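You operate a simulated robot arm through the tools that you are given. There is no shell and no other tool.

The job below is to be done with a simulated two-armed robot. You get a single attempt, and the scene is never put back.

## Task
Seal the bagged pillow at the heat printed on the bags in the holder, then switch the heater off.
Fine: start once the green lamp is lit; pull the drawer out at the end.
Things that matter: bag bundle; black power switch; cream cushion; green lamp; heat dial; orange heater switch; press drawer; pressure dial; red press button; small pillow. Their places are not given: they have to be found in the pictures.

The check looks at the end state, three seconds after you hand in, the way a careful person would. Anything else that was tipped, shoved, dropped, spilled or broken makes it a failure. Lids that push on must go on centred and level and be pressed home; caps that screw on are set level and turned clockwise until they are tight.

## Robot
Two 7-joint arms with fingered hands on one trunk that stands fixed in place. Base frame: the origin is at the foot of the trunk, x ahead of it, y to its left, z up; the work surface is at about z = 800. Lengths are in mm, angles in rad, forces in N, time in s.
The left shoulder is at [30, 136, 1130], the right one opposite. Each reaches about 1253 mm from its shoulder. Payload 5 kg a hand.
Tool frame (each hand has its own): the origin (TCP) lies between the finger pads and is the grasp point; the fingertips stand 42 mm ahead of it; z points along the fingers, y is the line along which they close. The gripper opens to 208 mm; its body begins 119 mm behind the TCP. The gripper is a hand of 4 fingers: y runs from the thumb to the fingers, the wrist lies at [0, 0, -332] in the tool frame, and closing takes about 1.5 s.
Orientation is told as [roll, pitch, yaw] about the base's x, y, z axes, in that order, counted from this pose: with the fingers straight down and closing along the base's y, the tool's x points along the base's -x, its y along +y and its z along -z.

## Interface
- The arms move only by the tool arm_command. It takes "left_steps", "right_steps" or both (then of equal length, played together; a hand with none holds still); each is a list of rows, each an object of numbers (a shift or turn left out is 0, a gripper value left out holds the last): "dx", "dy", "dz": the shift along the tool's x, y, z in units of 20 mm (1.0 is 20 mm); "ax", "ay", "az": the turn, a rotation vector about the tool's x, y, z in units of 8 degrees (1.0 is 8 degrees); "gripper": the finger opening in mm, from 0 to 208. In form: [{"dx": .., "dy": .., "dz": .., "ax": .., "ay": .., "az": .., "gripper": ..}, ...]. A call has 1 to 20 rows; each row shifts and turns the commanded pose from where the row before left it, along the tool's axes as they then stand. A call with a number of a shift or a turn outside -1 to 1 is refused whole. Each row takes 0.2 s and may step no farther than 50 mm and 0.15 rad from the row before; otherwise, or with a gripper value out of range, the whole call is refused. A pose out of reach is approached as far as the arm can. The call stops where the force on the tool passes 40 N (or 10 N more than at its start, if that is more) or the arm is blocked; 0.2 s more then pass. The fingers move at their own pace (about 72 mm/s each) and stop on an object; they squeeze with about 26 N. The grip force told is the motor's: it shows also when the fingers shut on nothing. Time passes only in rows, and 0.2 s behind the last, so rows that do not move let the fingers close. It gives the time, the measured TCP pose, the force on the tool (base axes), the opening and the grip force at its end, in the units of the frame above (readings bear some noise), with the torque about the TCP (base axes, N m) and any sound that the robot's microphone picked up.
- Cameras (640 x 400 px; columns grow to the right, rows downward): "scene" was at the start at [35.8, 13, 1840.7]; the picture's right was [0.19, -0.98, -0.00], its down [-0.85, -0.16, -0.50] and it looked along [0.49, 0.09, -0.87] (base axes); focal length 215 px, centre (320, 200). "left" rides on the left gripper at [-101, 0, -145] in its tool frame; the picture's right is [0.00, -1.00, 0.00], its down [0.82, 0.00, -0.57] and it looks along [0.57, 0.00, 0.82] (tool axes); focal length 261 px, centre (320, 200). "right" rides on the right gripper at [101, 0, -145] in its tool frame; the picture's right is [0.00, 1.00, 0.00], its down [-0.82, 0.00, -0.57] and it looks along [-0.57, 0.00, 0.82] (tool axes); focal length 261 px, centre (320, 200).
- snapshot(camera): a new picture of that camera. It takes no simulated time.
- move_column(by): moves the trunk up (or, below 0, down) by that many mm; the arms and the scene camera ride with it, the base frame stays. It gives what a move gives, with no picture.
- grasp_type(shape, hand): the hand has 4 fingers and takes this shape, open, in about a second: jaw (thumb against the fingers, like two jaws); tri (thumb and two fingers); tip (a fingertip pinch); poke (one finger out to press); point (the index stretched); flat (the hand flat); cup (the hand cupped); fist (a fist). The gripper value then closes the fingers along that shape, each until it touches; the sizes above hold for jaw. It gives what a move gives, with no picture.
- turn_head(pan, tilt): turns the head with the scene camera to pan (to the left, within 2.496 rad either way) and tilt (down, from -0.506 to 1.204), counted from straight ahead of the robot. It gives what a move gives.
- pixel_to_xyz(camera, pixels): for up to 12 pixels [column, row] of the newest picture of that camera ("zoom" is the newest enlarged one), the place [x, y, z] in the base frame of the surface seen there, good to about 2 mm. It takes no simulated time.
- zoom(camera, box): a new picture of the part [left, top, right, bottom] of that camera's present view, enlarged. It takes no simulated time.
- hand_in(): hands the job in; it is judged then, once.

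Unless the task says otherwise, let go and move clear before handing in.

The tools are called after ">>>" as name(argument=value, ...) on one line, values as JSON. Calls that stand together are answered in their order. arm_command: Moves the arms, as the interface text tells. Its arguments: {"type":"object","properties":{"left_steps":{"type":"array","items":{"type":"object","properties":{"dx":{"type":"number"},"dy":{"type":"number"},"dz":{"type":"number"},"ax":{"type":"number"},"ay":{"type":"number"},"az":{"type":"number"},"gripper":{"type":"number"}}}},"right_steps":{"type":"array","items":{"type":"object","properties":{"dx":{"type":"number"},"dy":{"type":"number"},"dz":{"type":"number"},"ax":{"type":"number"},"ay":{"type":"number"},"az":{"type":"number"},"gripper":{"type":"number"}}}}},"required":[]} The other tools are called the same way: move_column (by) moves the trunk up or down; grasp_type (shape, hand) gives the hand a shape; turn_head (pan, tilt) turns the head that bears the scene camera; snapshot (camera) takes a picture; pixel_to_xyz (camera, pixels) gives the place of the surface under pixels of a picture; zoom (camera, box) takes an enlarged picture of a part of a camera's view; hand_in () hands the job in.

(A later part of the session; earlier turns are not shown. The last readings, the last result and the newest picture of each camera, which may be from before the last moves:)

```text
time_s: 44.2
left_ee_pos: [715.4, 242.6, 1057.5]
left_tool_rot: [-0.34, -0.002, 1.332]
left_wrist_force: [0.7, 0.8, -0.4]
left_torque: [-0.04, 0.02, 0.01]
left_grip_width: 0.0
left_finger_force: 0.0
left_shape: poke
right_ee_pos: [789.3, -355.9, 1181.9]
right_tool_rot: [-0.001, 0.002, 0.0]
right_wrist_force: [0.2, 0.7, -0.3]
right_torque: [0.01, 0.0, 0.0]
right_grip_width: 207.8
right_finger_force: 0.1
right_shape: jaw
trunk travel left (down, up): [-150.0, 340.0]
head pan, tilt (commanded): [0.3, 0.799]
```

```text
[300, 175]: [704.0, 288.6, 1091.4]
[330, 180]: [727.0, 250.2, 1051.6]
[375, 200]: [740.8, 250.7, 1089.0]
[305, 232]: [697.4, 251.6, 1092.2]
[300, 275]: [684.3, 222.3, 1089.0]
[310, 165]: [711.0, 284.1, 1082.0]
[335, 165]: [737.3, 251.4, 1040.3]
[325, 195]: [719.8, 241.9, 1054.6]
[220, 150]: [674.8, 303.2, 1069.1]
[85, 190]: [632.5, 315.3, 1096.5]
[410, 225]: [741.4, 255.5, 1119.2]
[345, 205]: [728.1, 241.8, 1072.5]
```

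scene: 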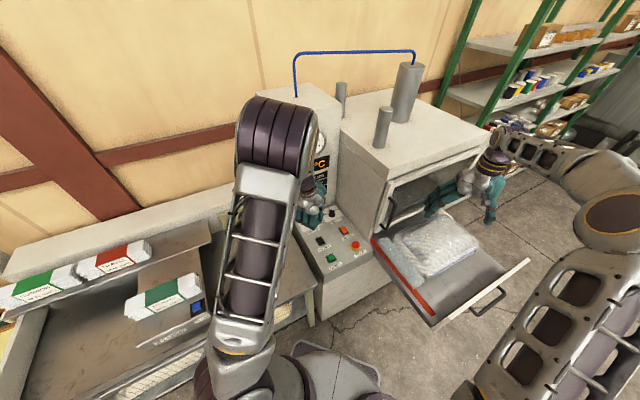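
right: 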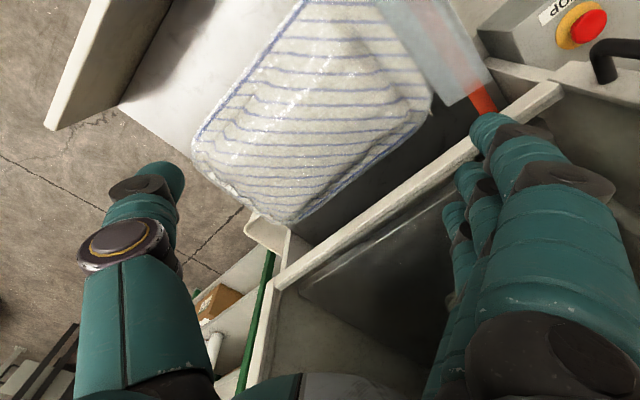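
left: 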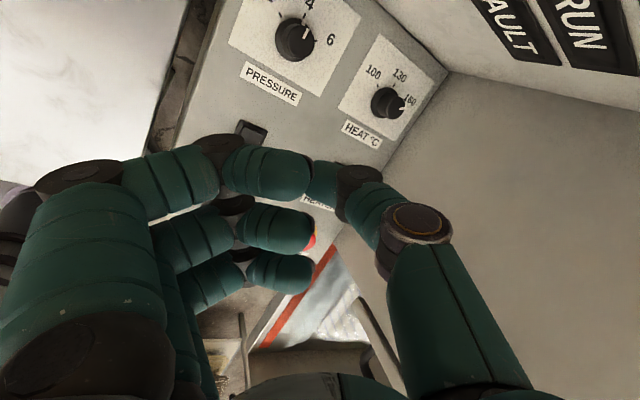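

In "poke" the thumb is the pressing finger (tip near the tool axis, ~40 mm ahead) and the others are ~70 mm higher. I'll move so the thumb tip hangs above the back end of the heater rocker.

>>> arm_command(left_steps=[{"dx": 0.551, "dy": -0.261, "dz": 0.727}, {"dx": 0.551, "dy": -0.261, "dz": 0.727}, {"dx": 0.551, "dy": -0.261, "dz": 0.727}, {"dx": 0.551, "dy": -0.261, "dz": 0.727}, {"dx": 0.551, "dy": -0.261, "dz": 0.727}, {"dx": 0.551, "dy": -0.261, "dz": 0.727}, {"dx": 0.551, "dy": -0.261, "dz": 0.727}, {"dx": 0.551, "dy": -0.261, "dz": 0.727}, {"dx": 0.551, "dy": -0.261, "dz": 0.727}, {}])

>>> snapshot(camera="left")

>>> zoom(camera="scene", box=[280, 170, 380, 270])

```text
time_s: 46.4
left_ee_pos: [775.8, 127.0, 951.1]
left_tool_rot: [-0.342, -0.001, 1.332]
left_wrist_force: [-0.6, -0.1, -0.2]
left_torque: [-0.04, -0.02, -0.03]
left_grip_width: 0.2
left_finger_force: 0.1
left_shape: poke
right_ee_pos: [788.9, -355.3, 1182.5]
right_tool_rot: [0.0, -0.001, -0.001]
right_wrist_force: [0.0, -0.5, 0.7]
right_torque: [-0.01, -0.02, -0.06]
right_grip_width: 207.9
right_finger_force: 0.1
right_shape: jaw
trunk travel left (down, up): [-150.0, 340.0]
head pan, tilt (commanded): [0.3, 0.799]
```

```text
taken
```

left: 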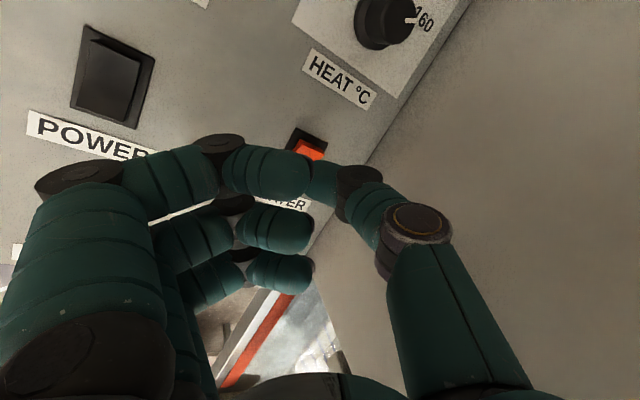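

```text
4.00 times, centred on (330, 220) of scene
```

zoom: 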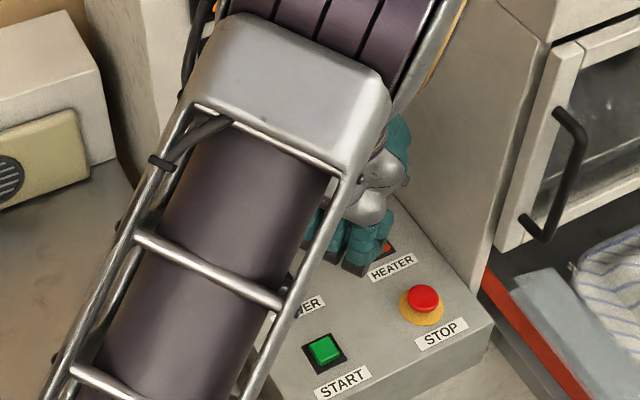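

The thumb tip is hidden behind the curled index in the left view. I'll measure the visible thumb parts to estimate its tip line before pressing.

>>> zoom(camera="left", box=[270, 120, 400, 220])

>>> pixel_to_xyz(camera="left", pixels=[[318, 168], [325, 165], [330, 170], [335, 175], [322, 178], [328, 190], [318, 190], [340, 165], [332, 185], [320, 160], [312, 152], [300, 140]])

```text
4.00 times, centred on (335, 170) of left
```

zoom: 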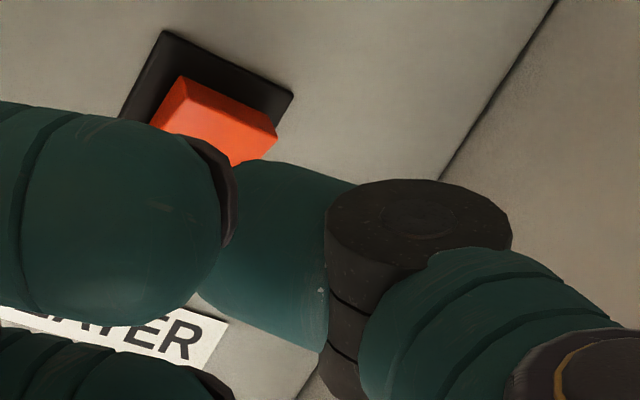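

```text
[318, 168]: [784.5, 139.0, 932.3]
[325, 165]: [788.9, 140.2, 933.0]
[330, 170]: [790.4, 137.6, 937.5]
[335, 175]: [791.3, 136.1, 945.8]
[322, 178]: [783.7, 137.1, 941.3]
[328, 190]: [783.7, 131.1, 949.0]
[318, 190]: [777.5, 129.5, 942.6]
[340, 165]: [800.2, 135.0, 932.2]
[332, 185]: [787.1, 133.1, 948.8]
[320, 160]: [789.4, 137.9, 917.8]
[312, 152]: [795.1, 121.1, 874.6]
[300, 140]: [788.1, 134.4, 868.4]
```

The thumb tip can't be seen from here, so I'll bring the right hand's camera round (hand half closed) to watch the panel from the front right; path stays clear of the box front.

>>> arm_command(right_steps=[{"gripper": 60}, {}, {}, {}, {"dx": 0.493, "dy": 0.827, "dz": 0.09}, {"dx": 0.493, "dy": 0.827, "dz": 0.09}, {"dx": 0.493, "dy": 0.827, "dz": 0.09}, {"dx": 0.493, "dy": 0.827, "dz": 0.09}, {"dx": 0.493, "dy": 0.827, "dz": 0.09}, {"dx": 0.493, "dy": 0.827, "dz": 0.09}, {"dx": 0.493, "dy": 0.827, "dz": 0.09}, {"dx": 0.493, "dy": 0.827, "dz": 0.09}, {"dx": 0.493, "dy": 0.827, "dz": 0.09}, {"dx": 0.493, "dy": 0.827, "dz": 0.09}, {"dx": 0.493, "dy": 0.827, "dz": 0.09}])

>>> arm_command(right_steps=[{"az": -1}, {"az": -1}, {"az": -1}, {"az": -1}, {"az": -1}, {"az": -1}, {"dx": 0.1}])

>>> snapshot(camera="right")

>>> snapshot(camera="scene")

```text
time_s: 49.6
left_ee_pos: [777.3, 127.1, 950.6]
left_tool_rot: [-0.339, -0.001, 1.333]
left_wrist_force: [-0.9, 0.5, 0.4]
left_torque: [-0.08, -0.03, -0.02]
left_grip_width: 0.0
left_finger_force: 0.0
left_shape: poke
right_ee_pos: [689.8, -186.4, 1165.2]
right_tool_rot: [-0.004, -0.014, -0.019]
right_wrist_force: [13.6, -12.3, -3.2]
right_torque: [0.16, 0.78, -1.59]
right_grip_width: 58.3
right_finger_force: 0.1
right_shape: jaw
trunk travel left (down, up): [-150.0, 340.0]
head pan, tilt (commanded): [0.3, 0.799]
stopped in row 15 (right hand): the force on the tool passed its limit at 42 N (the readings are from after the stop); the commanded pose is now the measured one
```

```text
time_s: 50.0
left_ee_pos: [776.5, 127.1, 950.2]
left_tool_rot: [-0.341, -0.001, 1.332]
left_wrist_force: [-0.6, 0.4, 0.8]
left_torque: [-0.05, -0.05, -0.04]
left_grip_width: 0.1
left_finger_force: 0.1
left_shape: poke
right_ee_pos: [694.6, -191.4, 1168.5]
right_tool_rot: [-0.009, -0.024, 0.073]
right_wrist_force: [18.3, -14.7, -4.4]
right_torque: [0.09, 1.06, -1.93]
right_grip_width: 57.6
right_finger_force: 0.0
right_shape: jaw
trunk travel left (down, up): [-150.0, 340.0]
head pan, tilt (commanded): [0.3, 0.799]
stopped in row 1 (right hand): the force on the tool passed its limit at 46 N (the readings are from after the stop); the commanded pose is now the measured one
```

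```text
taken
```

right: 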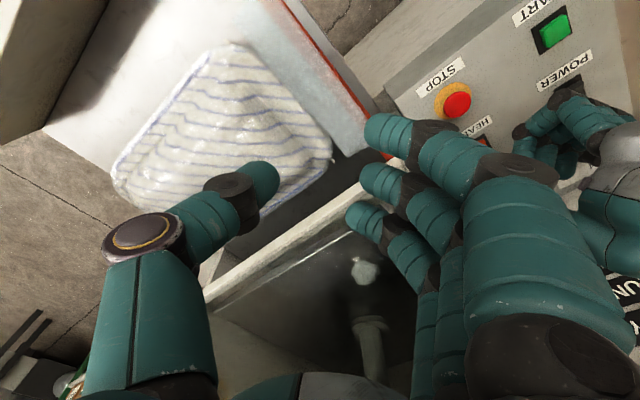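

```text
taken
```

scene: 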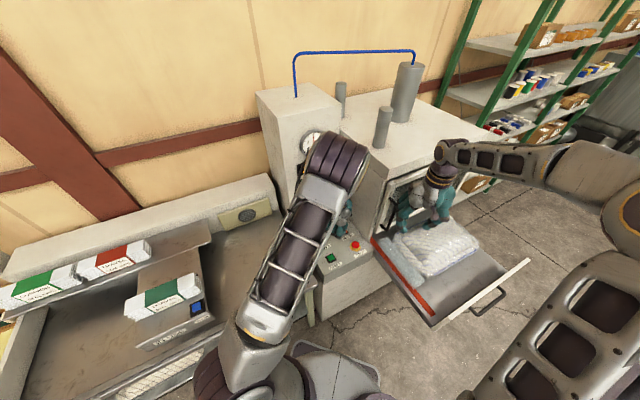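

The right fingers bumped the black door handle (hand pushed toward +x,−y). I'll retreat along the way it came, then swing out toward the robot first.

>>> arm_command(right_steps=[{"dx": -0.3, "dy": -0.5}, {"dx": -0.3, "dy": -0.8}, {"dx": -0.3, "dy": -0.8}, {}])

>>> zoom(camera="scene", box=[360, 150, 480, 270])

>>> snapshot(camera="right")

```text
time_s: 51.0
left_ee_pos: [774.8, 126.9, 949.5]
left_tool_rot: [-0.341, -0.001, 1.331]
left_wrist_force: [-0.5, -0.2, 0.0]
left_torque: [-0.01, -0.02, -0.03]
left_grip_width: 0.1
left_finger_force: 0.1
left_shape: poke
right_ee_pos: [709.8, -228.2, 1168.0]
right_tool_rot: [-0.007, -0.02, 0.077]
right_wrist_force: [0.1, 1.2, 0.4]
right_torque: [-0.04, -0.02, 0.01]
right_grip_width: 60.0
right_finger_force: 0.0
right_shape: jaw
trunk travel left (down, up): [-150.0, 340.0]
head pan, tilt (commanded): [0.3, 0.799]
```

```text
3.33 times, centred on (420, 210) of scene
```

zoom: 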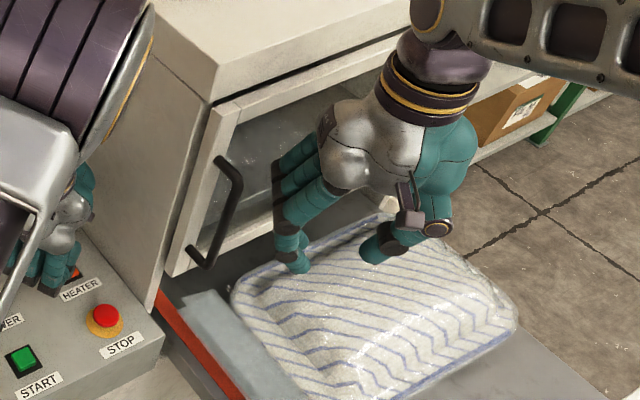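

```text
taken
```

right: 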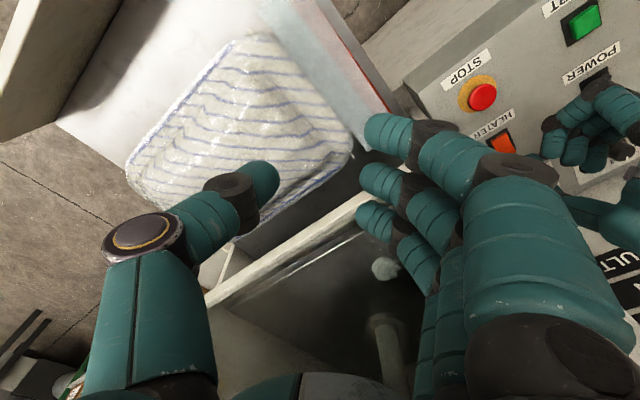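

The right hand is free again and its view already shows the heater rocker at (500,142) beside the left fingers. I'll zoom in there.

>>> zoom(camera="right", box=[450, 50, 640, 190])

```text
2.86 times, centred on (545, 120) of right
```

zoom: 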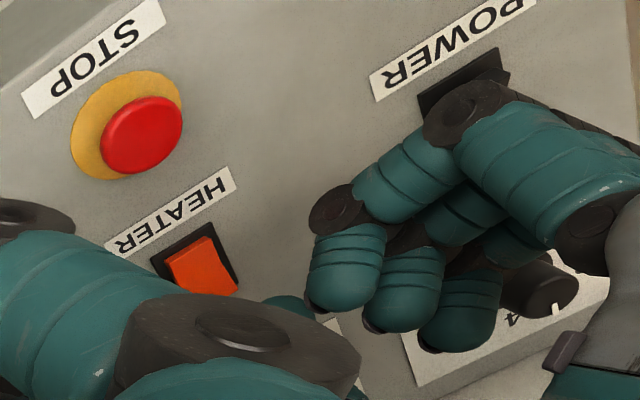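

The right hand's own fingers block the view, so I'll make it a fist (also good for pushing the drawer later) and look again.

>>> grasp_type(hand="right", shape="fist")

>>> snapshot(camera="right")

>>> zoom(camera="right", box=[450, 50, 640, 190])

```text
time_s: 51.9
left_ee_pos: [775.1, 126.3, 949.7]
left_tool_rot: [-0.34, -0.002, 1.331]
left_wrist_force: [-0.5, 0.5, 0.2]
left_torque: [0.02, 0.01, -0.02]
left_grip_width: 0.0
left_finger_force: 0.0
left_shape: poke
right_ee_pos: [710.8, -229.7, 1169.2]
right_tool_rot: [-0.007, -0.023, 0.079]
right_wrist_force: [-0.7, -0.2, 0.3]
right_torque: [0.08, 0.02, 0.0]
right_grip_width: 0.0
right_finger_force: 0.1
right_shape: fist
trunk travel left (down, up): [-150.0, 340.0]
head pan, tilt (commanded): [0.3, 0.799]
```

```text
taken
```

right: 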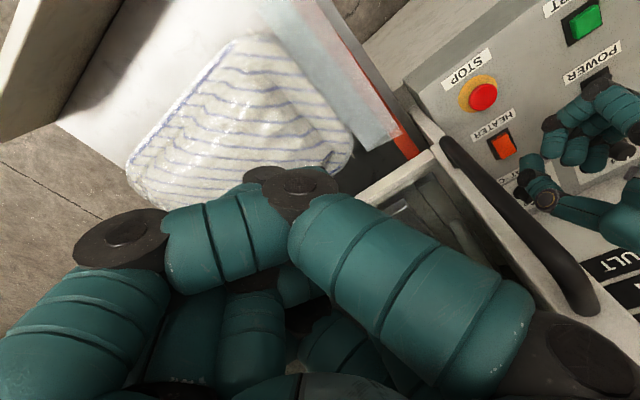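

```text
2.86 times, centred on (545, 120) of right
```

zoom: 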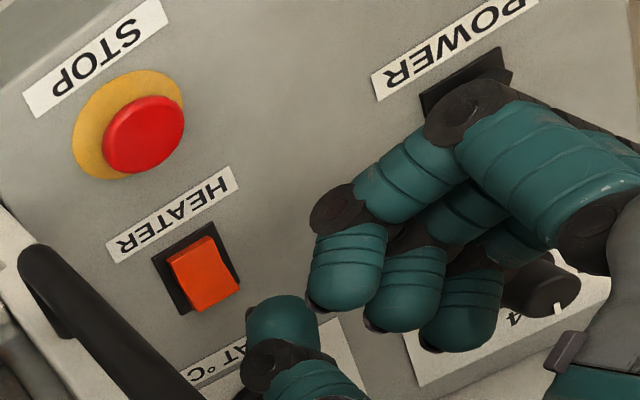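

Now the left thumb tip is visible at zoom (283,310) next to the rocker (205,275). I'll measure both.

>>> pixel_to_xyz(camera="zoom", pixels=[[283, 300], [283, 315], [262, 318], [308, 318], [285, 335], [205, 275], [215, 300], [195, 250], [225, 280], [185, 270], [235, 290], [190, 305]])

```text
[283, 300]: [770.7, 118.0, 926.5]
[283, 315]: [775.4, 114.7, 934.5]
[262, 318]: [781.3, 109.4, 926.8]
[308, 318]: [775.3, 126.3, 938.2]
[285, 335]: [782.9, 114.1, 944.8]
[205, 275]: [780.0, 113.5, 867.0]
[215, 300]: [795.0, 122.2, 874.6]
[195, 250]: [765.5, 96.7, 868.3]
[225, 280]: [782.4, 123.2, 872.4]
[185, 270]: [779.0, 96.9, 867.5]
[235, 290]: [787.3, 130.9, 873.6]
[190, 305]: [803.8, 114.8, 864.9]
```

Thumb tip bottom is about (775,121,912); the rocker's back end is at (791,122,875). I'll shift 16 mm forward, then press down in small steps.

>>> arm_command(left_steps=[{"dx": -0.12, "dy": -0.1525, "dz": 0.7175}, {"dx": -0.12, "dy": -0.1525, "dz": 0.7175}, {}])

>>> zoom(camera="right", box=[450, 50, 640, 190])

```text
time_s: 52.7
left_ee_pos: [792.4, 128.1, 924.6]
left_tool_rot: [-0.339, 0.0, 1.332]
left_wrist_force: [-0.1, -0.1, -0.3]
left_torque: [0.0, -0.04, 0.01]
left_grip_width: 0.2
left_finger_force: 0.0
left_shape: poke
right_ee_pos: [711.5, -228.0, 1169.2]
right_tool_rot: [-0.006, -0.024, 0.08]
right_wrist_force: [-0.3, -0.3, -0.6]
right_torque: [0.04, -0.02, -0.04]
right_grip_width: 0.0
right_finger_force: 0.1
right_shape: fist
trunk travel left (down, up): [-150.0, 340.0]
head pan, tilt (commanded): [0.3, 0.799]
```

```text
2.86 times, centred on (545, 120) of right
```

zoom: 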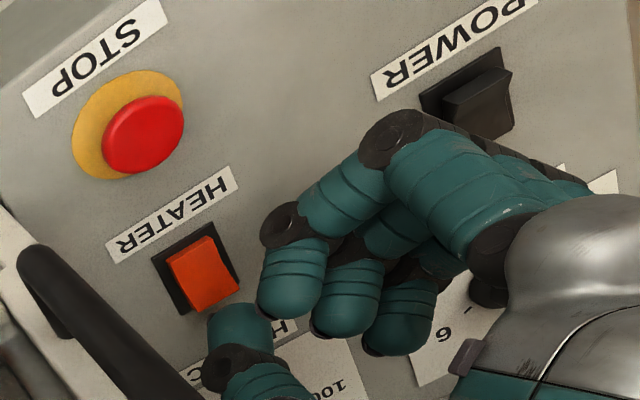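

The thumb tip is now just above the rocker's back end. I'll press down in small steps.

>>> arm_command(left_steps=[{"dy": 0.067, "dz": 0.189}, {"dy": 0.067, "dz": 0.189}, {"dy": 0.067, "dz": 0.189}, {"dy": 0.067, "dz": 0.189}])

>>> zoom(camera="right", box=[450, 50, 640, 190])

```text
time_s: 53.7
left_ee_pos: [793.4, 127.6, 909.8]
left_tool_rot: [-0.344, 0.0, 1.331]
left_wrist_force: [-1.8, -0.1, 16.3]
left_torque: [-0.03, -0.14, 0.01]
left_grip_width: 0.0
left_finger_force: 0.2
left_shape: poke
right_ee_pos: [710.0, -229.2, 1169.0]
right_tool_rot: [-0.007, -0.023, 0.078]
right_wrist_force: [-0.5, -0.3, -0.3]
right_torque: [-0.07, -0.04, 0.0]
right_grip_width: 0.1
right_finger_force: 0.0
right_shape: fist
trunk travel left (down, up): [-150.0, 340.0]
head pan, tilt (commanded): [0.3, 0.799]
```

```text
2.86 times, centred on (545, 120) of right
```

zoom: 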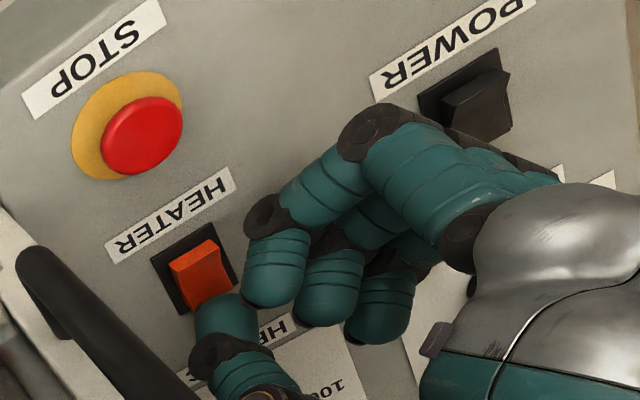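

The rocker now shows its front end raised like POWER, with 16 N contact, so it flipped. I'll lift off and check rocker, display and lamps.

>>> arm_command(left_steps=[{"dy": -0.334, "dz": -0.943}, {"dy": -0.334, "dz": -0.943}, {"dy": -0.1, "dz": -0.98}])

>>> zoom(camera="right", box=[450, 50, 640, 190])

>>> snapshot(camera="scene")

>>> zoom(camera="scene", box=[260, 110, 380, 220])

```text
time_s: 54.5
left_ee_pos: [788.6, 130.3, 966.9]
left_tool_rot: [-0.339, -0.001, 1.332]
left_wrist_force: [0.2, 0.0, 0.0]
left_torque: [0.04, -0.07, 0.0]
left_grip_width: 0.0
left_finger_force: 0.0
left_shape: poke
right_ee_pos: [708.5, -229.5, 1168.6]
right_tool_rot: [-0.007, -0.023, 0.078]
right_wrist_force: [-1.2, -1.0, 0.7]
right_torque: [-0.02, -0.04, -0.01]
right_grip_width: 0.2
right_finger_force: 0.0
right_shape: fist
trunk travel left (down, up): [-150.0, 340.0]
head pan, tilt (commanded): [0.3, 0.799]
```

```text
2.86 times, centred on (545, 120) of right
```

zoom: 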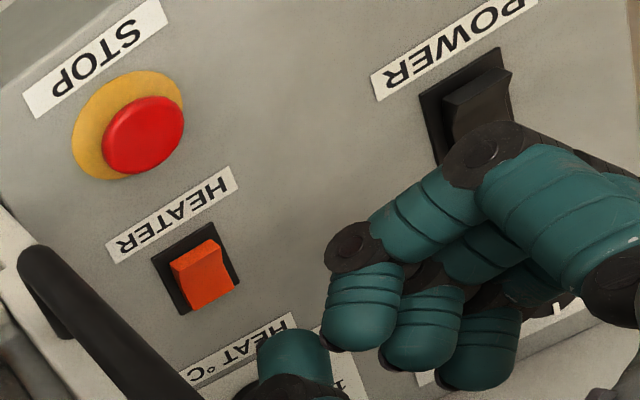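

```text
taken
```

scene: 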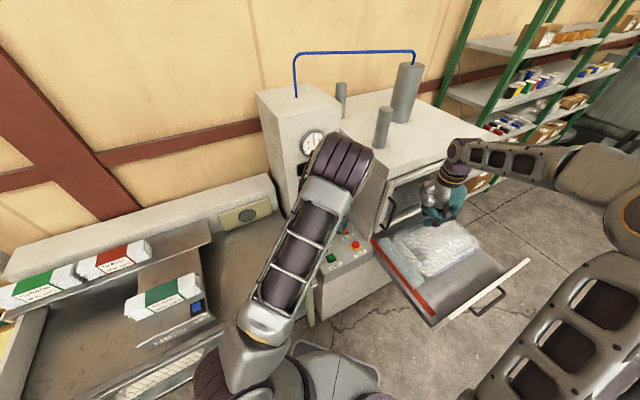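

```text
3.64 times, centred on (320, 165) of scene
```

zoom: 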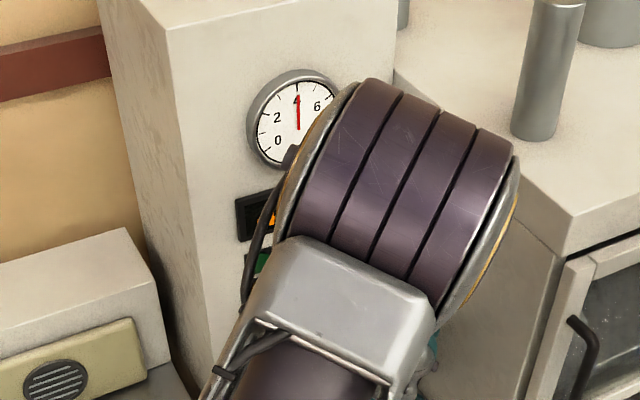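

The heater rocker is now in the ON position (front raised like POWER). While it heats, I'll measure the drawer front and handle in the current scene picture.

>>> pixel_to_xyz(camera="scene", pixels=[[437, 322], [528, 261], [480, 293], [505, 293], [478, 317], [500, 305], [432, 328], [490, 285], [455, 312], [515, 270], [388, 200], [385, 235]])

>>> zoom(camera="scene", box=[370, 160, 550, 340])

```text
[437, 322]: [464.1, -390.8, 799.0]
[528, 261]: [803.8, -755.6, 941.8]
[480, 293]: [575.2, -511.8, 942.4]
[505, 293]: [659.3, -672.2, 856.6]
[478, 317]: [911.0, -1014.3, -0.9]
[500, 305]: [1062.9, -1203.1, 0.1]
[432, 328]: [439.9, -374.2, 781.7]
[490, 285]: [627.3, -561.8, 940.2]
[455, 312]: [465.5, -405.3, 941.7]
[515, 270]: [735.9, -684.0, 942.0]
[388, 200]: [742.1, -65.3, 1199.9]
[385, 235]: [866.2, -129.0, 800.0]
```

```text
2.22 times, centred on (460, 250) of scene
```

zoom: 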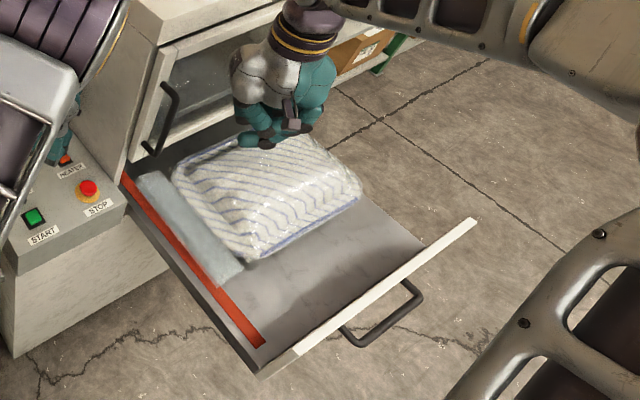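

The drawer's front panel top edge is at z≈942 along q≈35–45, with the handle bar around (659,−672,857). I'll zoom on the handle for exact geometry.

>>> zoom(camera="scene", box=[455, 265, 535, 325])

```text
6.67 times, centred on (495, 295) of scene
```

zoom: 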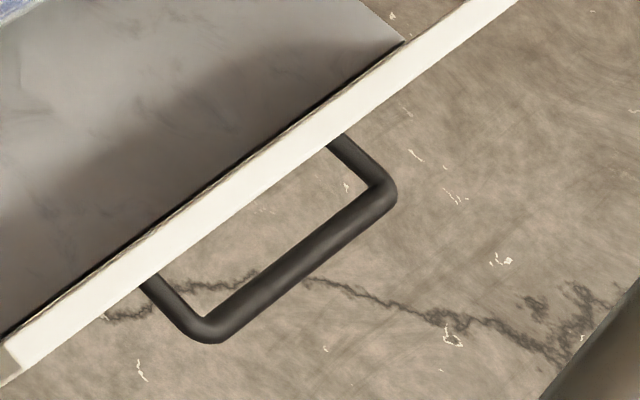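

>>> pixel_to_xyz(camera="zoom", pixels=[[205, 328], [300, 262], [380, 195], [165, 295], [350, 155], [150, 285], [335, 140], [200, 215], [210, 225], [300, 150], [310, 160], [250, 300]])

>>> turn_head(pan=0.05, tilt=0.75)

>>> snapshot(camera="scene")

```text
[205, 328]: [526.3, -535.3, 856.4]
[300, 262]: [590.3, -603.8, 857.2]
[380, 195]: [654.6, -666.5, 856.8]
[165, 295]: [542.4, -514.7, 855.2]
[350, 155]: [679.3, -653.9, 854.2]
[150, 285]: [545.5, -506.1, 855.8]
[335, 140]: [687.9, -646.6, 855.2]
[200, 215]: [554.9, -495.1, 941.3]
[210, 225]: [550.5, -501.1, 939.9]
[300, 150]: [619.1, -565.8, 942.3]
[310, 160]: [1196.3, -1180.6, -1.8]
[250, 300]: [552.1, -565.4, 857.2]
```

```text
time_s: 55.3
left_ee_pos: [788.1, 130.7, 966.5]
left_tool_rot: [-0.34, 0.0, 1.331]
left_wrist_force: [-0.2, -0.4, 0.5]
left_torque: [-0.04, 0.0, 0.0]
left_grip_width: 0.2
left_finger_force: 0.1
left_shape: poke
right_ee_pos: [712.5, -229.2, 1168.9]
right_tool_rot: [-0.008, -0.019, 0.078]
right_wrist_force: [-1.1, -0.4, -0.3]
right_torque: [-0.02, -0.01, 0.02]
right_grip_width: 0.0
right_finger_force: 0.0
right_shape: fist
trunk travel left (down, up): [-150.0, 340.0]
head pan, tilt (commanded): [0.051, 0.75]
```

```text
taken
```

scene: 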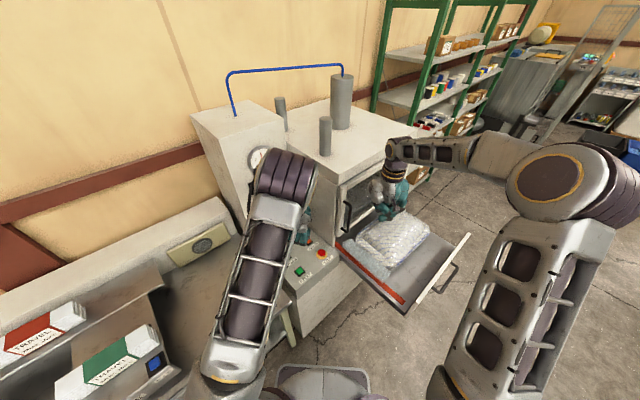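

The handle bar runs p 745–940 at q≈−8, z≈851, with a 30 mm gap to the panel face (q≈29). I'll move the right hand over to a spot above the handle, staying high.

>>> arm_command(right_steps=[{"dx": 0.412, "dy": -0.94, "dz": 0.1}, {"dx": 0.412, "dy": -0.94, "dz": 0.1}, {"dx": 0.412, "dy": -0.94, "dz": 0.1}, {"dx": 0.412, "dy": -0.94, "dz": 0.1}, {"dx": 0.412, "dy": -0.94, "dz": 0.1}, {"dx": 0.412, "dy": -0.94, "dz": 0.1}, {"dx": 0.412, "dy": -0.94, "dz": 0.1}, {"dx": 0.412, "dy": -0.94, "dz": 0.1}, {"dx": 0.412, "dy": -0.94, "dz": 0.1}, {"dx": 0.412, "dy": -0.94, "dz": 0.1}, {"dx": 0.412, "dy": -0.94, "dz": 0.1}, {"dx": 0.412, "dy": -0.94, "dz": 0.1}, {"dx": 0.412, "dy": -0.94, "dz": 0.1}, {"dx": 0.412, "dy": -0.94, "dz": 0.1}, {"dx": 0.412, "dy": -0.94, "dz": 0.1}, {"dx": 0.412, "dy": -0.94, "dz": 0.1}, {"dx": 0.412, "dy": -0.94, "dz": 0.1}, {"dx": 0.412, "dy": -0.94, "dz": 0.1}, {"dx": 0.412, "dy": -0.94, "dz": 0.1}, {"dx": 0.412, "dy": -0.94, "dz": 0.1}])

>>> snapshot(camera="scene")

>>> zoom(camera="scene", box=[300, 140, 480, 320])

>>> zoom(camera="scene", box=[200, 110, 320, 230])

```text
time_s: 59.5
left_ee_pos: [788.8, 129.7, 966.4]
left_tool_rot: [-0.34, -0.002, 1.332]
left_wrist_force: [0.0, -0.5, 0.1]
left_torque: [0.04, 0.0, 0.0]
left_grip_width: 0.2
left_finger_force: 0.0
left_shape: poke
right_ee_pos: [578.8, -615.7, 1128.4]
right_tool_rot: [-0.006, -0.024, 0.079]
right_wrist_force: [-0.1, -1.0, -0.5]
right_torque: [0.03, -0.01, -0.03]
right_grip_width: 0.0
right_finger_force: 0.0
right_shape: fist
trunk travel left (down, up): [-150.0, 340.0]
head pan, tilt (commanded): [0.051, 0.75]
```

```text
taken
```

scene: 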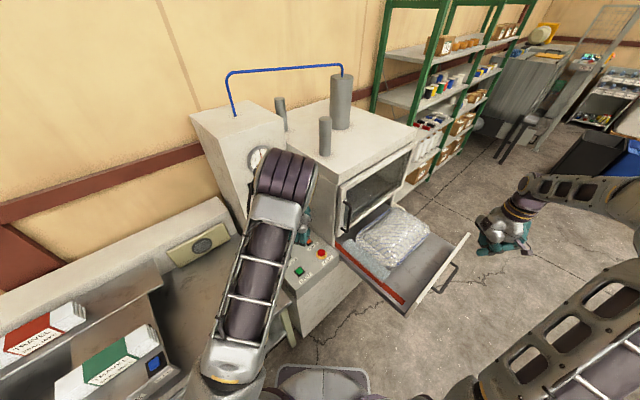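

```text
2.22 times, centred on (390, 230) of scene
```

zoom: 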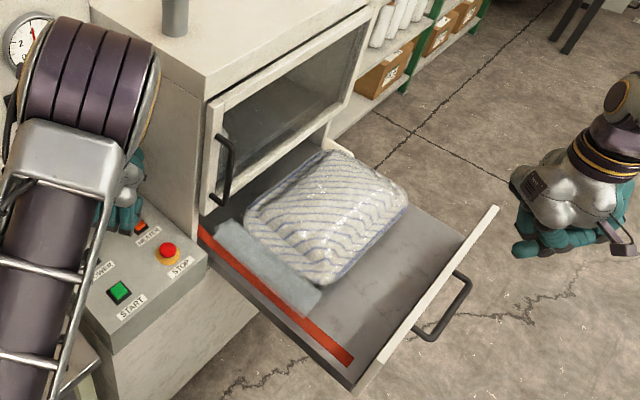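

```text
3.33 times, centred on (260, 170) of scene
```

zoom: 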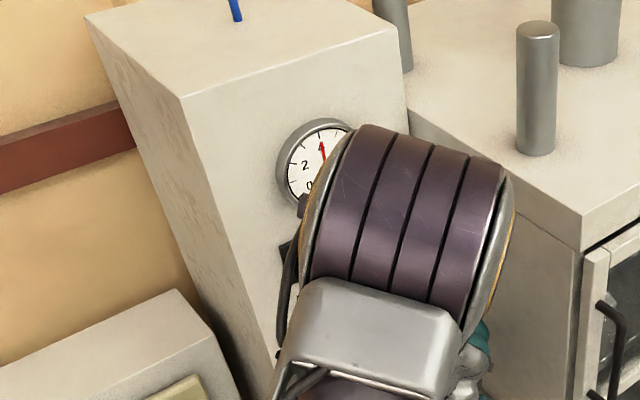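

Now the front of the press is clear to see. I'll measure the window frame's front plane and its bottom edge relative to the drawer front.

>>> zoom(camera="scene", box=[330, 150, 430, 250])

>>> pixel_to_xyz(camera="zoom", pixels=[[150, 90], [150, 190], [160, 240], [290, 180], [400, 90], [340, 150], [215, 110], [300, 100], [200, 210], [320, 175], [115, 140], [480, 30]])

```text
4.00 times, centred on (380, 200) of scene
```

zoom: 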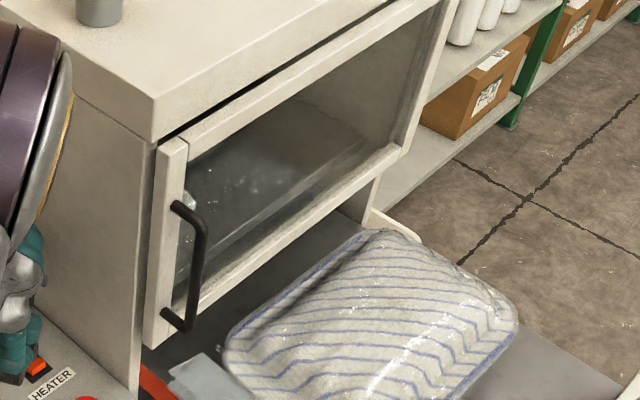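

```text
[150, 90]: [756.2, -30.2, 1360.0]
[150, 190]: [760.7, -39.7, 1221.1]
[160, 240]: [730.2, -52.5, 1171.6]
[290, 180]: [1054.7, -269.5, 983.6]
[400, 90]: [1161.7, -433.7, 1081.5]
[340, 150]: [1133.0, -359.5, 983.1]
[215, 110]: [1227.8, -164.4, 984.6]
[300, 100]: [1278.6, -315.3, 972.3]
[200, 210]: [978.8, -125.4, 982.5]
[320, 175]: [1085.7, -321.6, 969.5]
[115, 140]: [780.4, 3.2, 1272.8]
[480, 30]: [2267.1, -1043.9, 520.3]
```

>>> pixel_to_xyz(camera="zoom", pixels=[[155, 330], [230, 285], [250, 272], [300, 237], [350, 200], [390, 165], [400, 155], [205, 295], [300, 250], [180, 200], [205, 220], [168, 150]])

```text
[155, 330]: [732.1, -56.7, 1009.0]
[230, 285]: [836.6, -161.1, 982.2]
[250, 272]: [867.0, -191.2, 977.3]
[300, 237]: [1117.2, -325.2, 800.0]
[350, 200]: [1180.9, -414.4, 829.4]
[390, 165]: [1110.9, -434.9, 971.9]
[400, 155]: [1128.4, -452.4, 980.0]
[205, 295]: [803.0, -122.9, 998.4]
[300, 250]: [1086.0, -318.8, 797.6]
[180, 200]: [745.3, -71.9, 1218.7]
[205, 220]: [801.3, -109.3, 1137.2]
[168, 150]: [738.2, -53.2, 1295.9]
```

The window frame's front plane is q=478 with its bottom at z≈970, just above the drawer front (942). I'll shape the right hand as a jaw, yaw it −45° and lean it back 40° for hooking the handle.

>>> grasp_type(hand="right", shape="jaw")

>>> arm_command(right_steps=[{"gripper": 60, "az": 1}, {"az": 1}, {"az": 1}, {"az": 1}, {"az": 1}, {"az": 1}, {"az": 0.19}, {"ax": -1}, {"ax": -1}, {"ax": -1}, {"ax": -1}, {"ax": -1}, {}])

>>> snapshot(camera="right")

>>> snapshot(camera="scene")

```text
time_s: 60.4
left_ee_pos: [788.2, 131.4, 966.4]
left_tool_rot: [-0.339, 0.0, 1.332]
left_wrist_force: [0.2, 0.5, -0.5]
left_torque: [0.03, 0.04, 0.01]
left_grip_width: 0.1
left_finger_force: 0.0
left_shape: poke
right_ee_pos: [579.4, -616.6, 1129.7]
right_tool_rot: [-0.006, -0.021, 0.079]
right_wrist_force: [0.3, 0.0, 0.3]
right_torque: [0.02, 0.01, -0.01]
right_grip_width: 207.8
right_finger_force: 0.0
right_shape: jaw
trunk travel left (down, up): [-150.0, 340.0]
head pan, tilt (commanded): [0.051, 0.75]
```

```text
time_s: 63.2
left_ee_pos: [788.8, 131.1, 965.9]
left_tool_rot: [-0.338, 0.0, 1.331]
left_wrist_force: [1.1, 0.8, 0.5]
left_torque: [-0.03, 0.02, -0.04]
left_grip_width: 0.0
left_finger_force: 0.1
left_shape: poke
right_ee_pos: [579.6, -614.9, 1128.6]
right_tool_rot: [0.712, -0.019, -0.787]
right_wrist_force: [-0.4, 0.3, 0.3]
right_torque: [-0.13, 0.04, -0.03]
right_grip_width: 60.3
right_finger_force: 0.2
right_shape: jaw
trunk travel left (down, up): [-150.0, 340.0]
head pan, tilt (commanded): [0.051, 0.75]
```

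```text
taken
```

right: 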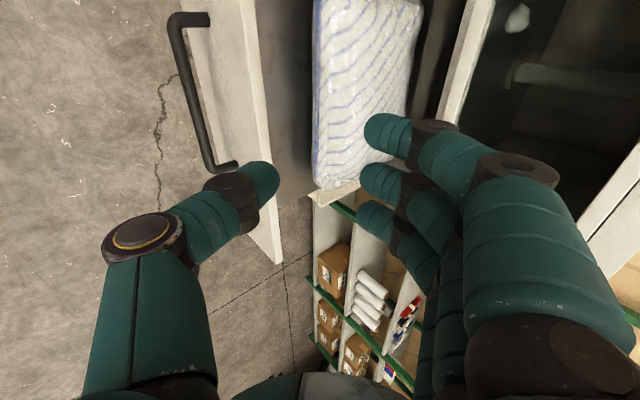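

```text
taken
```

scene: 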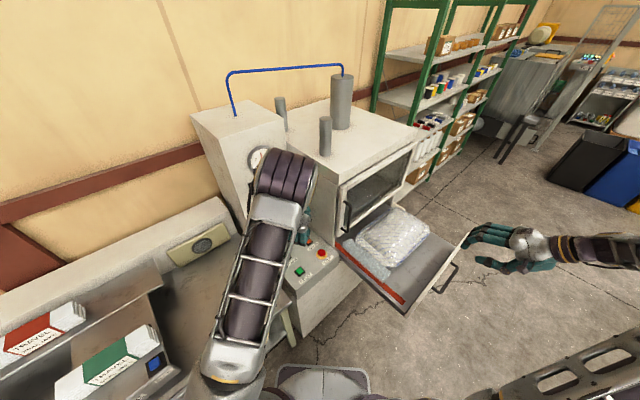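

The pose is as planned. I'll measure the finger and thumb tips relative to the TCP.

>>> pixel_to_xyz(camera="right", pixels=[[372, 130], [370, 180], [365, 215], [268, 178], [255, 190], [430, 190], [510, 165], [470, 150], [190, 110], [205, 130], [235, 60], [270, 200]])

```text
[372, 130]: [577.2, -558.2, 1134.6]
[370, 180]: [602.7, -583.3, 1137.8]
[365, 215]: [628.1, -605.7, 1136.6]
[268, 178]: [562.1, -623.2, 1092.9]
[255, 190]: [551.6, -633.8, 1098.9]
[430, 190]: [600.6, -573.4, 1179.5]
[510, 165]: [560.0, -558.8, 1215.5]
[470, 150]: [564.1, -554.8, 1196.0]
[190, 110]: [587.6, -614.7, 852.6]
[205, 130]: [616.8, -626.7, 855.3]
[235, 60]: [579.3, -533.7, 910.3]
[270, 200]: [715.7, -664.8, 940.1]
```

Fingertips are about 40–45 mm ahead of the TCP in q and line up with the handle gap (q≈14). I'll descend 150 mm toward the handle and check.

>>> arm_command(right_steps=[{"dy": -0.612, "dz": 0.71}, {"dy": -0.612, "dz": 0.71}, {"dy": -0.612, "dz": 0.71}, {"dy": -0.612, "dz": 0.71}, {"dy": -0.612, "dz": 0.71}, {"dy": -0.612, "dz": 0.71}, {"dy": -0.612, "dz": 0.71}, {"dy": -0.612, "dz": 0.71}, {}])

>>> snapshot(camera="right")

>>> zoom(camera="scene", box=[380, 200, 540, 320])

```text
time_s: 65.2
left_ee_pos: [788.3, 130.2, 966.8]
left_tool_rot: [-0.339, -0.001, 1.333]
left_wrist_force: [-1.6, 0.3, 0.3]
left_torque: [-0.03, -0.02, 0.0]
left_grip_width: 0.1
left_finger_force: 0.1
left_shape: poke
right_ee_pos: [579.3, -618.6, 977.6]
right_tool_rot: [0.71, -0.02, -0.787]
right_wrist_force: [-0.5, 0.1, -0.1]
right_torque: [-0.01, -0.01, 0.0]
right_grip_width: 60.1
right_finger_force: 0.1
right_shape: jaw
trunk travel left (down, up): [-150.0, 340.0]
head pan, tilt (commanded): [0.051, 0.75]
```

```text
taken
```

right: 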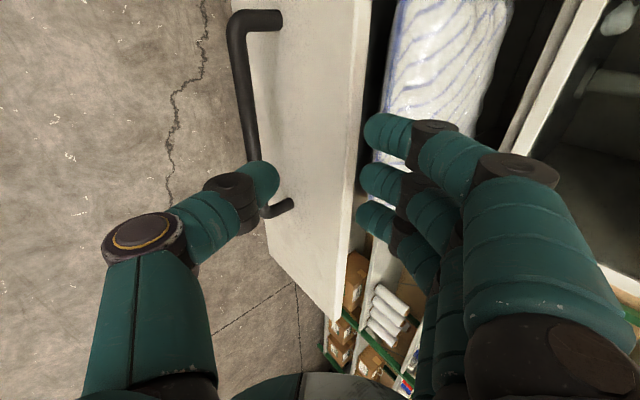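

```text
3.33 times, centred on (460, 260) of scene
```

zoom: 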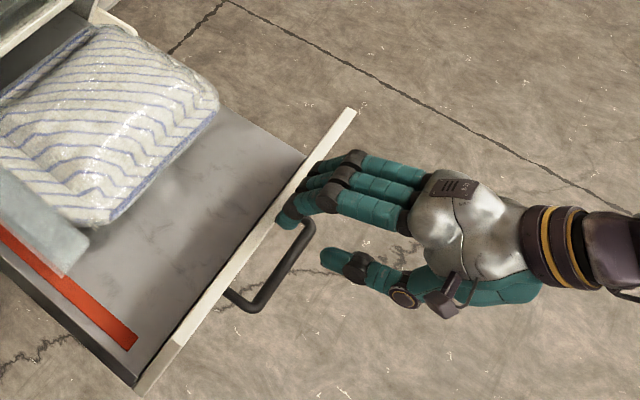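

I need the finger positions relative to the panel more exactly, so I'll sample points around the fingertips and the panel edge in this view.

>>> pixel_to_xyz(camera="right", pixels=[[366, 185], [375, 170], [390, 175], [372, 195], [366, 130], [385, 120], [375, 148], [362, 215], [375, 205], [366, 60], [362, 120], [350, 200]])

>>> zoom(camera="right", box=[300, 80, 460, 260])

```text
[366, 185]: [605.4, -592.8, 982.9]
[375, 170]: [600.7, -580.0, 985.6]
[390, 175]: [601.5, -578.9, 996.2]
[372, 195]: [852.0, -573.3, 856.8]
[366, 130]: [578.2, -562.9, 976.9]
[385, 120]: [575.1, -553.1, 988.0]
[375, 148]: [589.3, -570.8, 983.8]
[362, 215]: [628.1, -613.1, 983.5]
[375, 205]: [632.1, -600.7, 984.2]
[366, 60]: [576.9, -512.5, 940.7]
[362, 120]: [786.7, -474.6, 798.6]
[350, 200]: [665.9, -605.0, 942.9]
```

```text
2.22 times, centred on (380, 170) of right
```

zoom: 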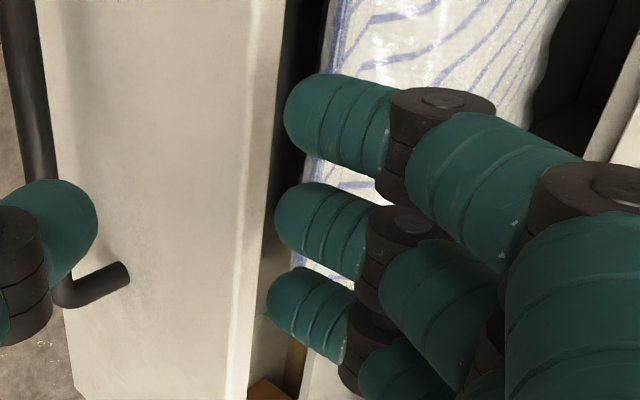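

Fingers span roughly q 1–25, inside the gap (−1.5…29). I'll descend another 130 mm so the fingers drop behind the handle bar.

>>> arm_command(right_steps=[{"dy": -0.614, "dz": 0.712}, {"dy": -0.614, "dz": 0.712}, {"dy": -0.614, "dz": 0.712}, {"dy": -0.614, "dz": 0.712}, {"dy": -0.614, "dz": 0.712}, {"dy": -0.614, "dz": 0.712}, {"dy": -0.614, "dz": 0.712}, {}])

>>> snapshot(camera="right")

>>> zoom(camera="scene", box=[380, 200, 540, 320])

```text
time_s: 65.9
left_ee_pos: [788.6, 130.5, 967.6]
left_tool_rot: [-0.341, 0.0, 1.332]
left_wrist_force: [0.3, -0.2, -0.9]
left_torque: [0.06, 0.1, 0.02]
left_grip_width: 0.1
left_finger_force: 0.0
left_shape: poke
right_ee_pos: [587.3, -617.5, 942.6]
right_tool_rot: [0.722, -0.023, -0.785]
right_wrist_force: [-9.8, 5.1, 35.8]
right_torque: [2.06, -1.55, 0.7]
right_grip_width: 67.8
right_finger_force: 0.1
right_shape: jaw
trunk travel left (down, up): [-150.0, 340.0]
head pan, tilt (commanded): [0.051, 0.75]
stopped in row 3 (right hand): the force on the tool passed its limit at 45 N (the readings are from after the stop); the commanded pose is now the measured one
```

```text
taken
```

right: 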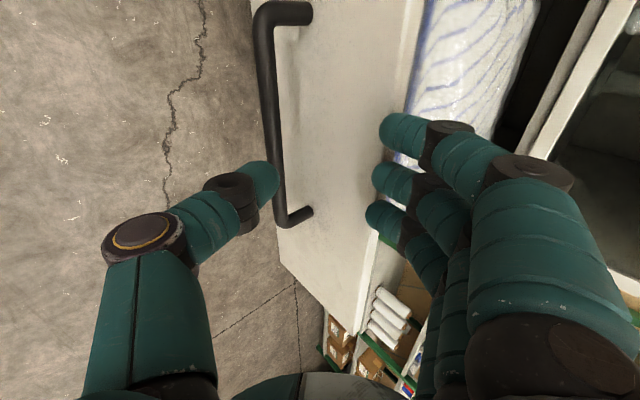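

```text
3.33 times, centred on (460, 260) of scene
```

zoom: 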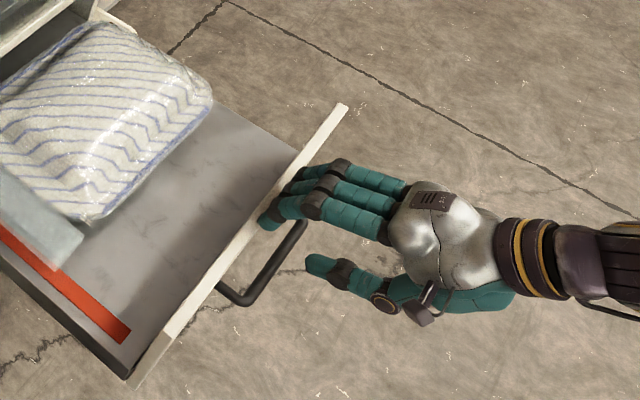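

The fingertips landed on the panel's top edge (36 N up). I'll lift off and re-measure the panel and finger positions.

>>> arm_command(right_steps=[{"dy": 0.3, "dz": -0.35}, {"dy": 0.5, "dz": -0.58}, {}])

>>> snapshot(camera="scene")

>>> zoom(camera="scene", box=[400, 210, 500, 320])

>>> pixel_to_xyz(camera="zoom", pixels=[[100, 330], [150, 280], [165, 280], [220, 225], [225, 222], [300, 130], [290, 140], [240, 300], [280, 255], [240, 205], [235, 220], [300, 190]])

```text
time_s: 66.7
left_ee_pos: [789.0, 129.9, 966.6]
left_tool_rot: [-0.341, -0.001, 1.331]
left_wrist_force: [-0.2, -0.5, -0.8]
left_torque: [0.02, 0.02, -0.01]
left_grip_width: 0.0
left_finger_force: 0.0
left_shape: poke
right_ee_pos: [583.9, -619.5, 960.4]
right_tool_rot: [0.716, -0.022, -0.788]
right_wrist_force: [0.5, -0.3, -0.2]
right_torque: [0.04, 0.03, 0.01]
right_grip_width: 60.3
right_finger_force: 0.1
right_shape: jaw
trunk travel left (down, up): [-150.0, 340.0]
head pan, tilt (commanded): [0.051, 0.75]
```

```text
taken
```

scene: 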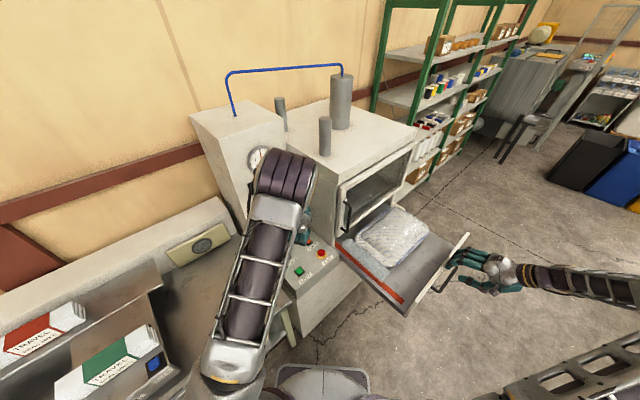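

```text
3.64 times, centred on (450, 265) of scene
```

zoom: 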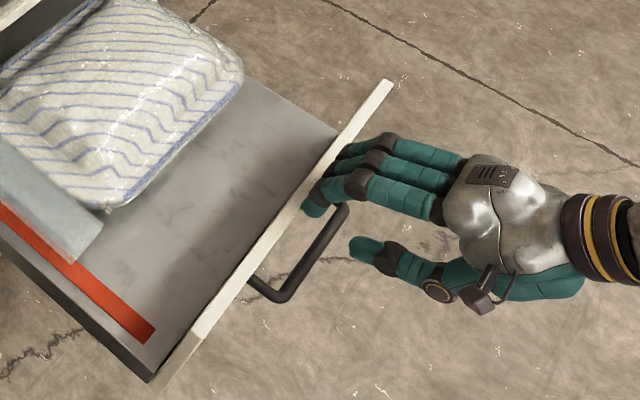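

```text
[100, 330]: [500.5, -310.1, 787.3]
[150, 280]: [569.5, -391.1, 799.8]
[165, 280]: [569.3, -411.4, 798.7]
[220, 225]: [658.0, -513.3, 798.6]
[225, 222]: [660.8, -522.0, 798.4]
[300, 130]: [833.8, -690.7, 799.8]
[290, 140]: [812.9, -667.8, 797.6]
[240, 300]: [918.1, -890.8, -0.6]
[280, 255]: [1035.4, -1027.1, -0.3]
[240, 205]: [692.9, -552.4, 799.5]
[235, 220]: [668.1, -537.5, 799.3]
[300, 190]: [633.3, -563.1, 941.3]
```

>>> pixel_to_xyz(camera="zoom", pixels=[[275, 295], [300, 268], [325, 236], [340, 215], [250, 255], [258, 258], [246, 262], [370, 105], [365, 115], [200, 325], [210, 318], [262, 285]])

>>> snapshot(camera="right")

```text
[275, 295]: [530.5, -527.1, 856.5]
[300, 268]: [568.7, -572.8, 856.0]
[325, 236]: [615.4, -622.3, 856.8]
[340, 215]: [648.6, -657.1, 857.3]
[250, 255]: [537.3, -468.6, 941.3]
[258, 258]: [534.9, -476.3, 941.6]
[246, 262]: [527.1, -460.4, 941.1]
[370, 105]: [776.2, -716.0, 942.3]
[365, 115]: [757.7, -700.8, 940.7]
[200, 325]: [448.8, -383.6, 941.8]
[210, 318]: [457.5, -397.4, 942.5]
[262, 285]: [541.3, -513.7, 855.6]
```

```text
taken
```

right: 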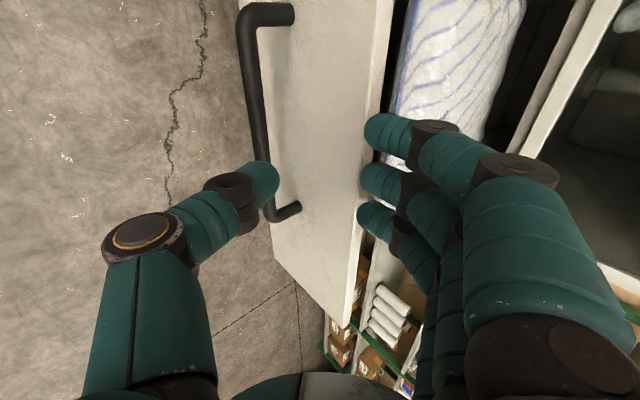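

>>> zoom(camera="scene", box=[470, 235, 510, 290])

>>> zoom(camera="scene", box=[435, 225, 475, 275])

```text
7.27 times, centred on (490, 262) of scene
```

zoom: 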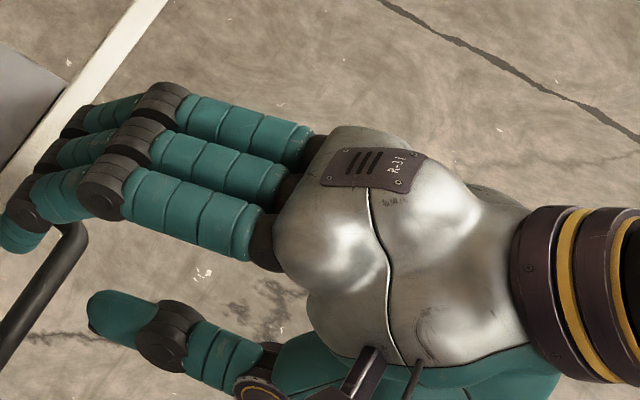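

```text
8.00 times, centred on (455, 250) of scene
```

zoom: 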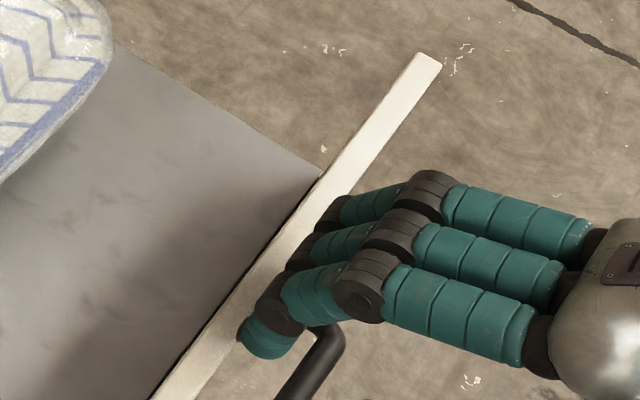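

>>> pixel_to_xyz(camera="zoom", pixels=[[262, 342], [250, 345], [275, 350], [262, 300], [280, 285], [300, 315], [310, 262], [335, 212], [300, 245], [325, 335], [230, 280], [215, 315]])

```text
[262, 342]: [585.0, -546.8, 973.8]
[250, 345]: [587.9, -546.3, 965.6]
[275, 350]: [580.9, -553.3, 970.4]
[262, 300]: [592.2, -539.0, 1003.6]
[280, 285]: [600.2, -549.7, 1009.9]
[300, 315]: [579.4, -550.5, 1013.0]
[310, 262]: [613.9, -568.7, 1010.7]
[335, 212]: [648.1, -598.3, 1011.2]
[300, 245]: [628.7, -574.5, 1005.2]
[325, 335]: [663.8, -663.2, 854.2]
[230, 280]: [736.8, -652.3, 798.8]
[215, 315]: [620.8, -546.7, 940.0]
```

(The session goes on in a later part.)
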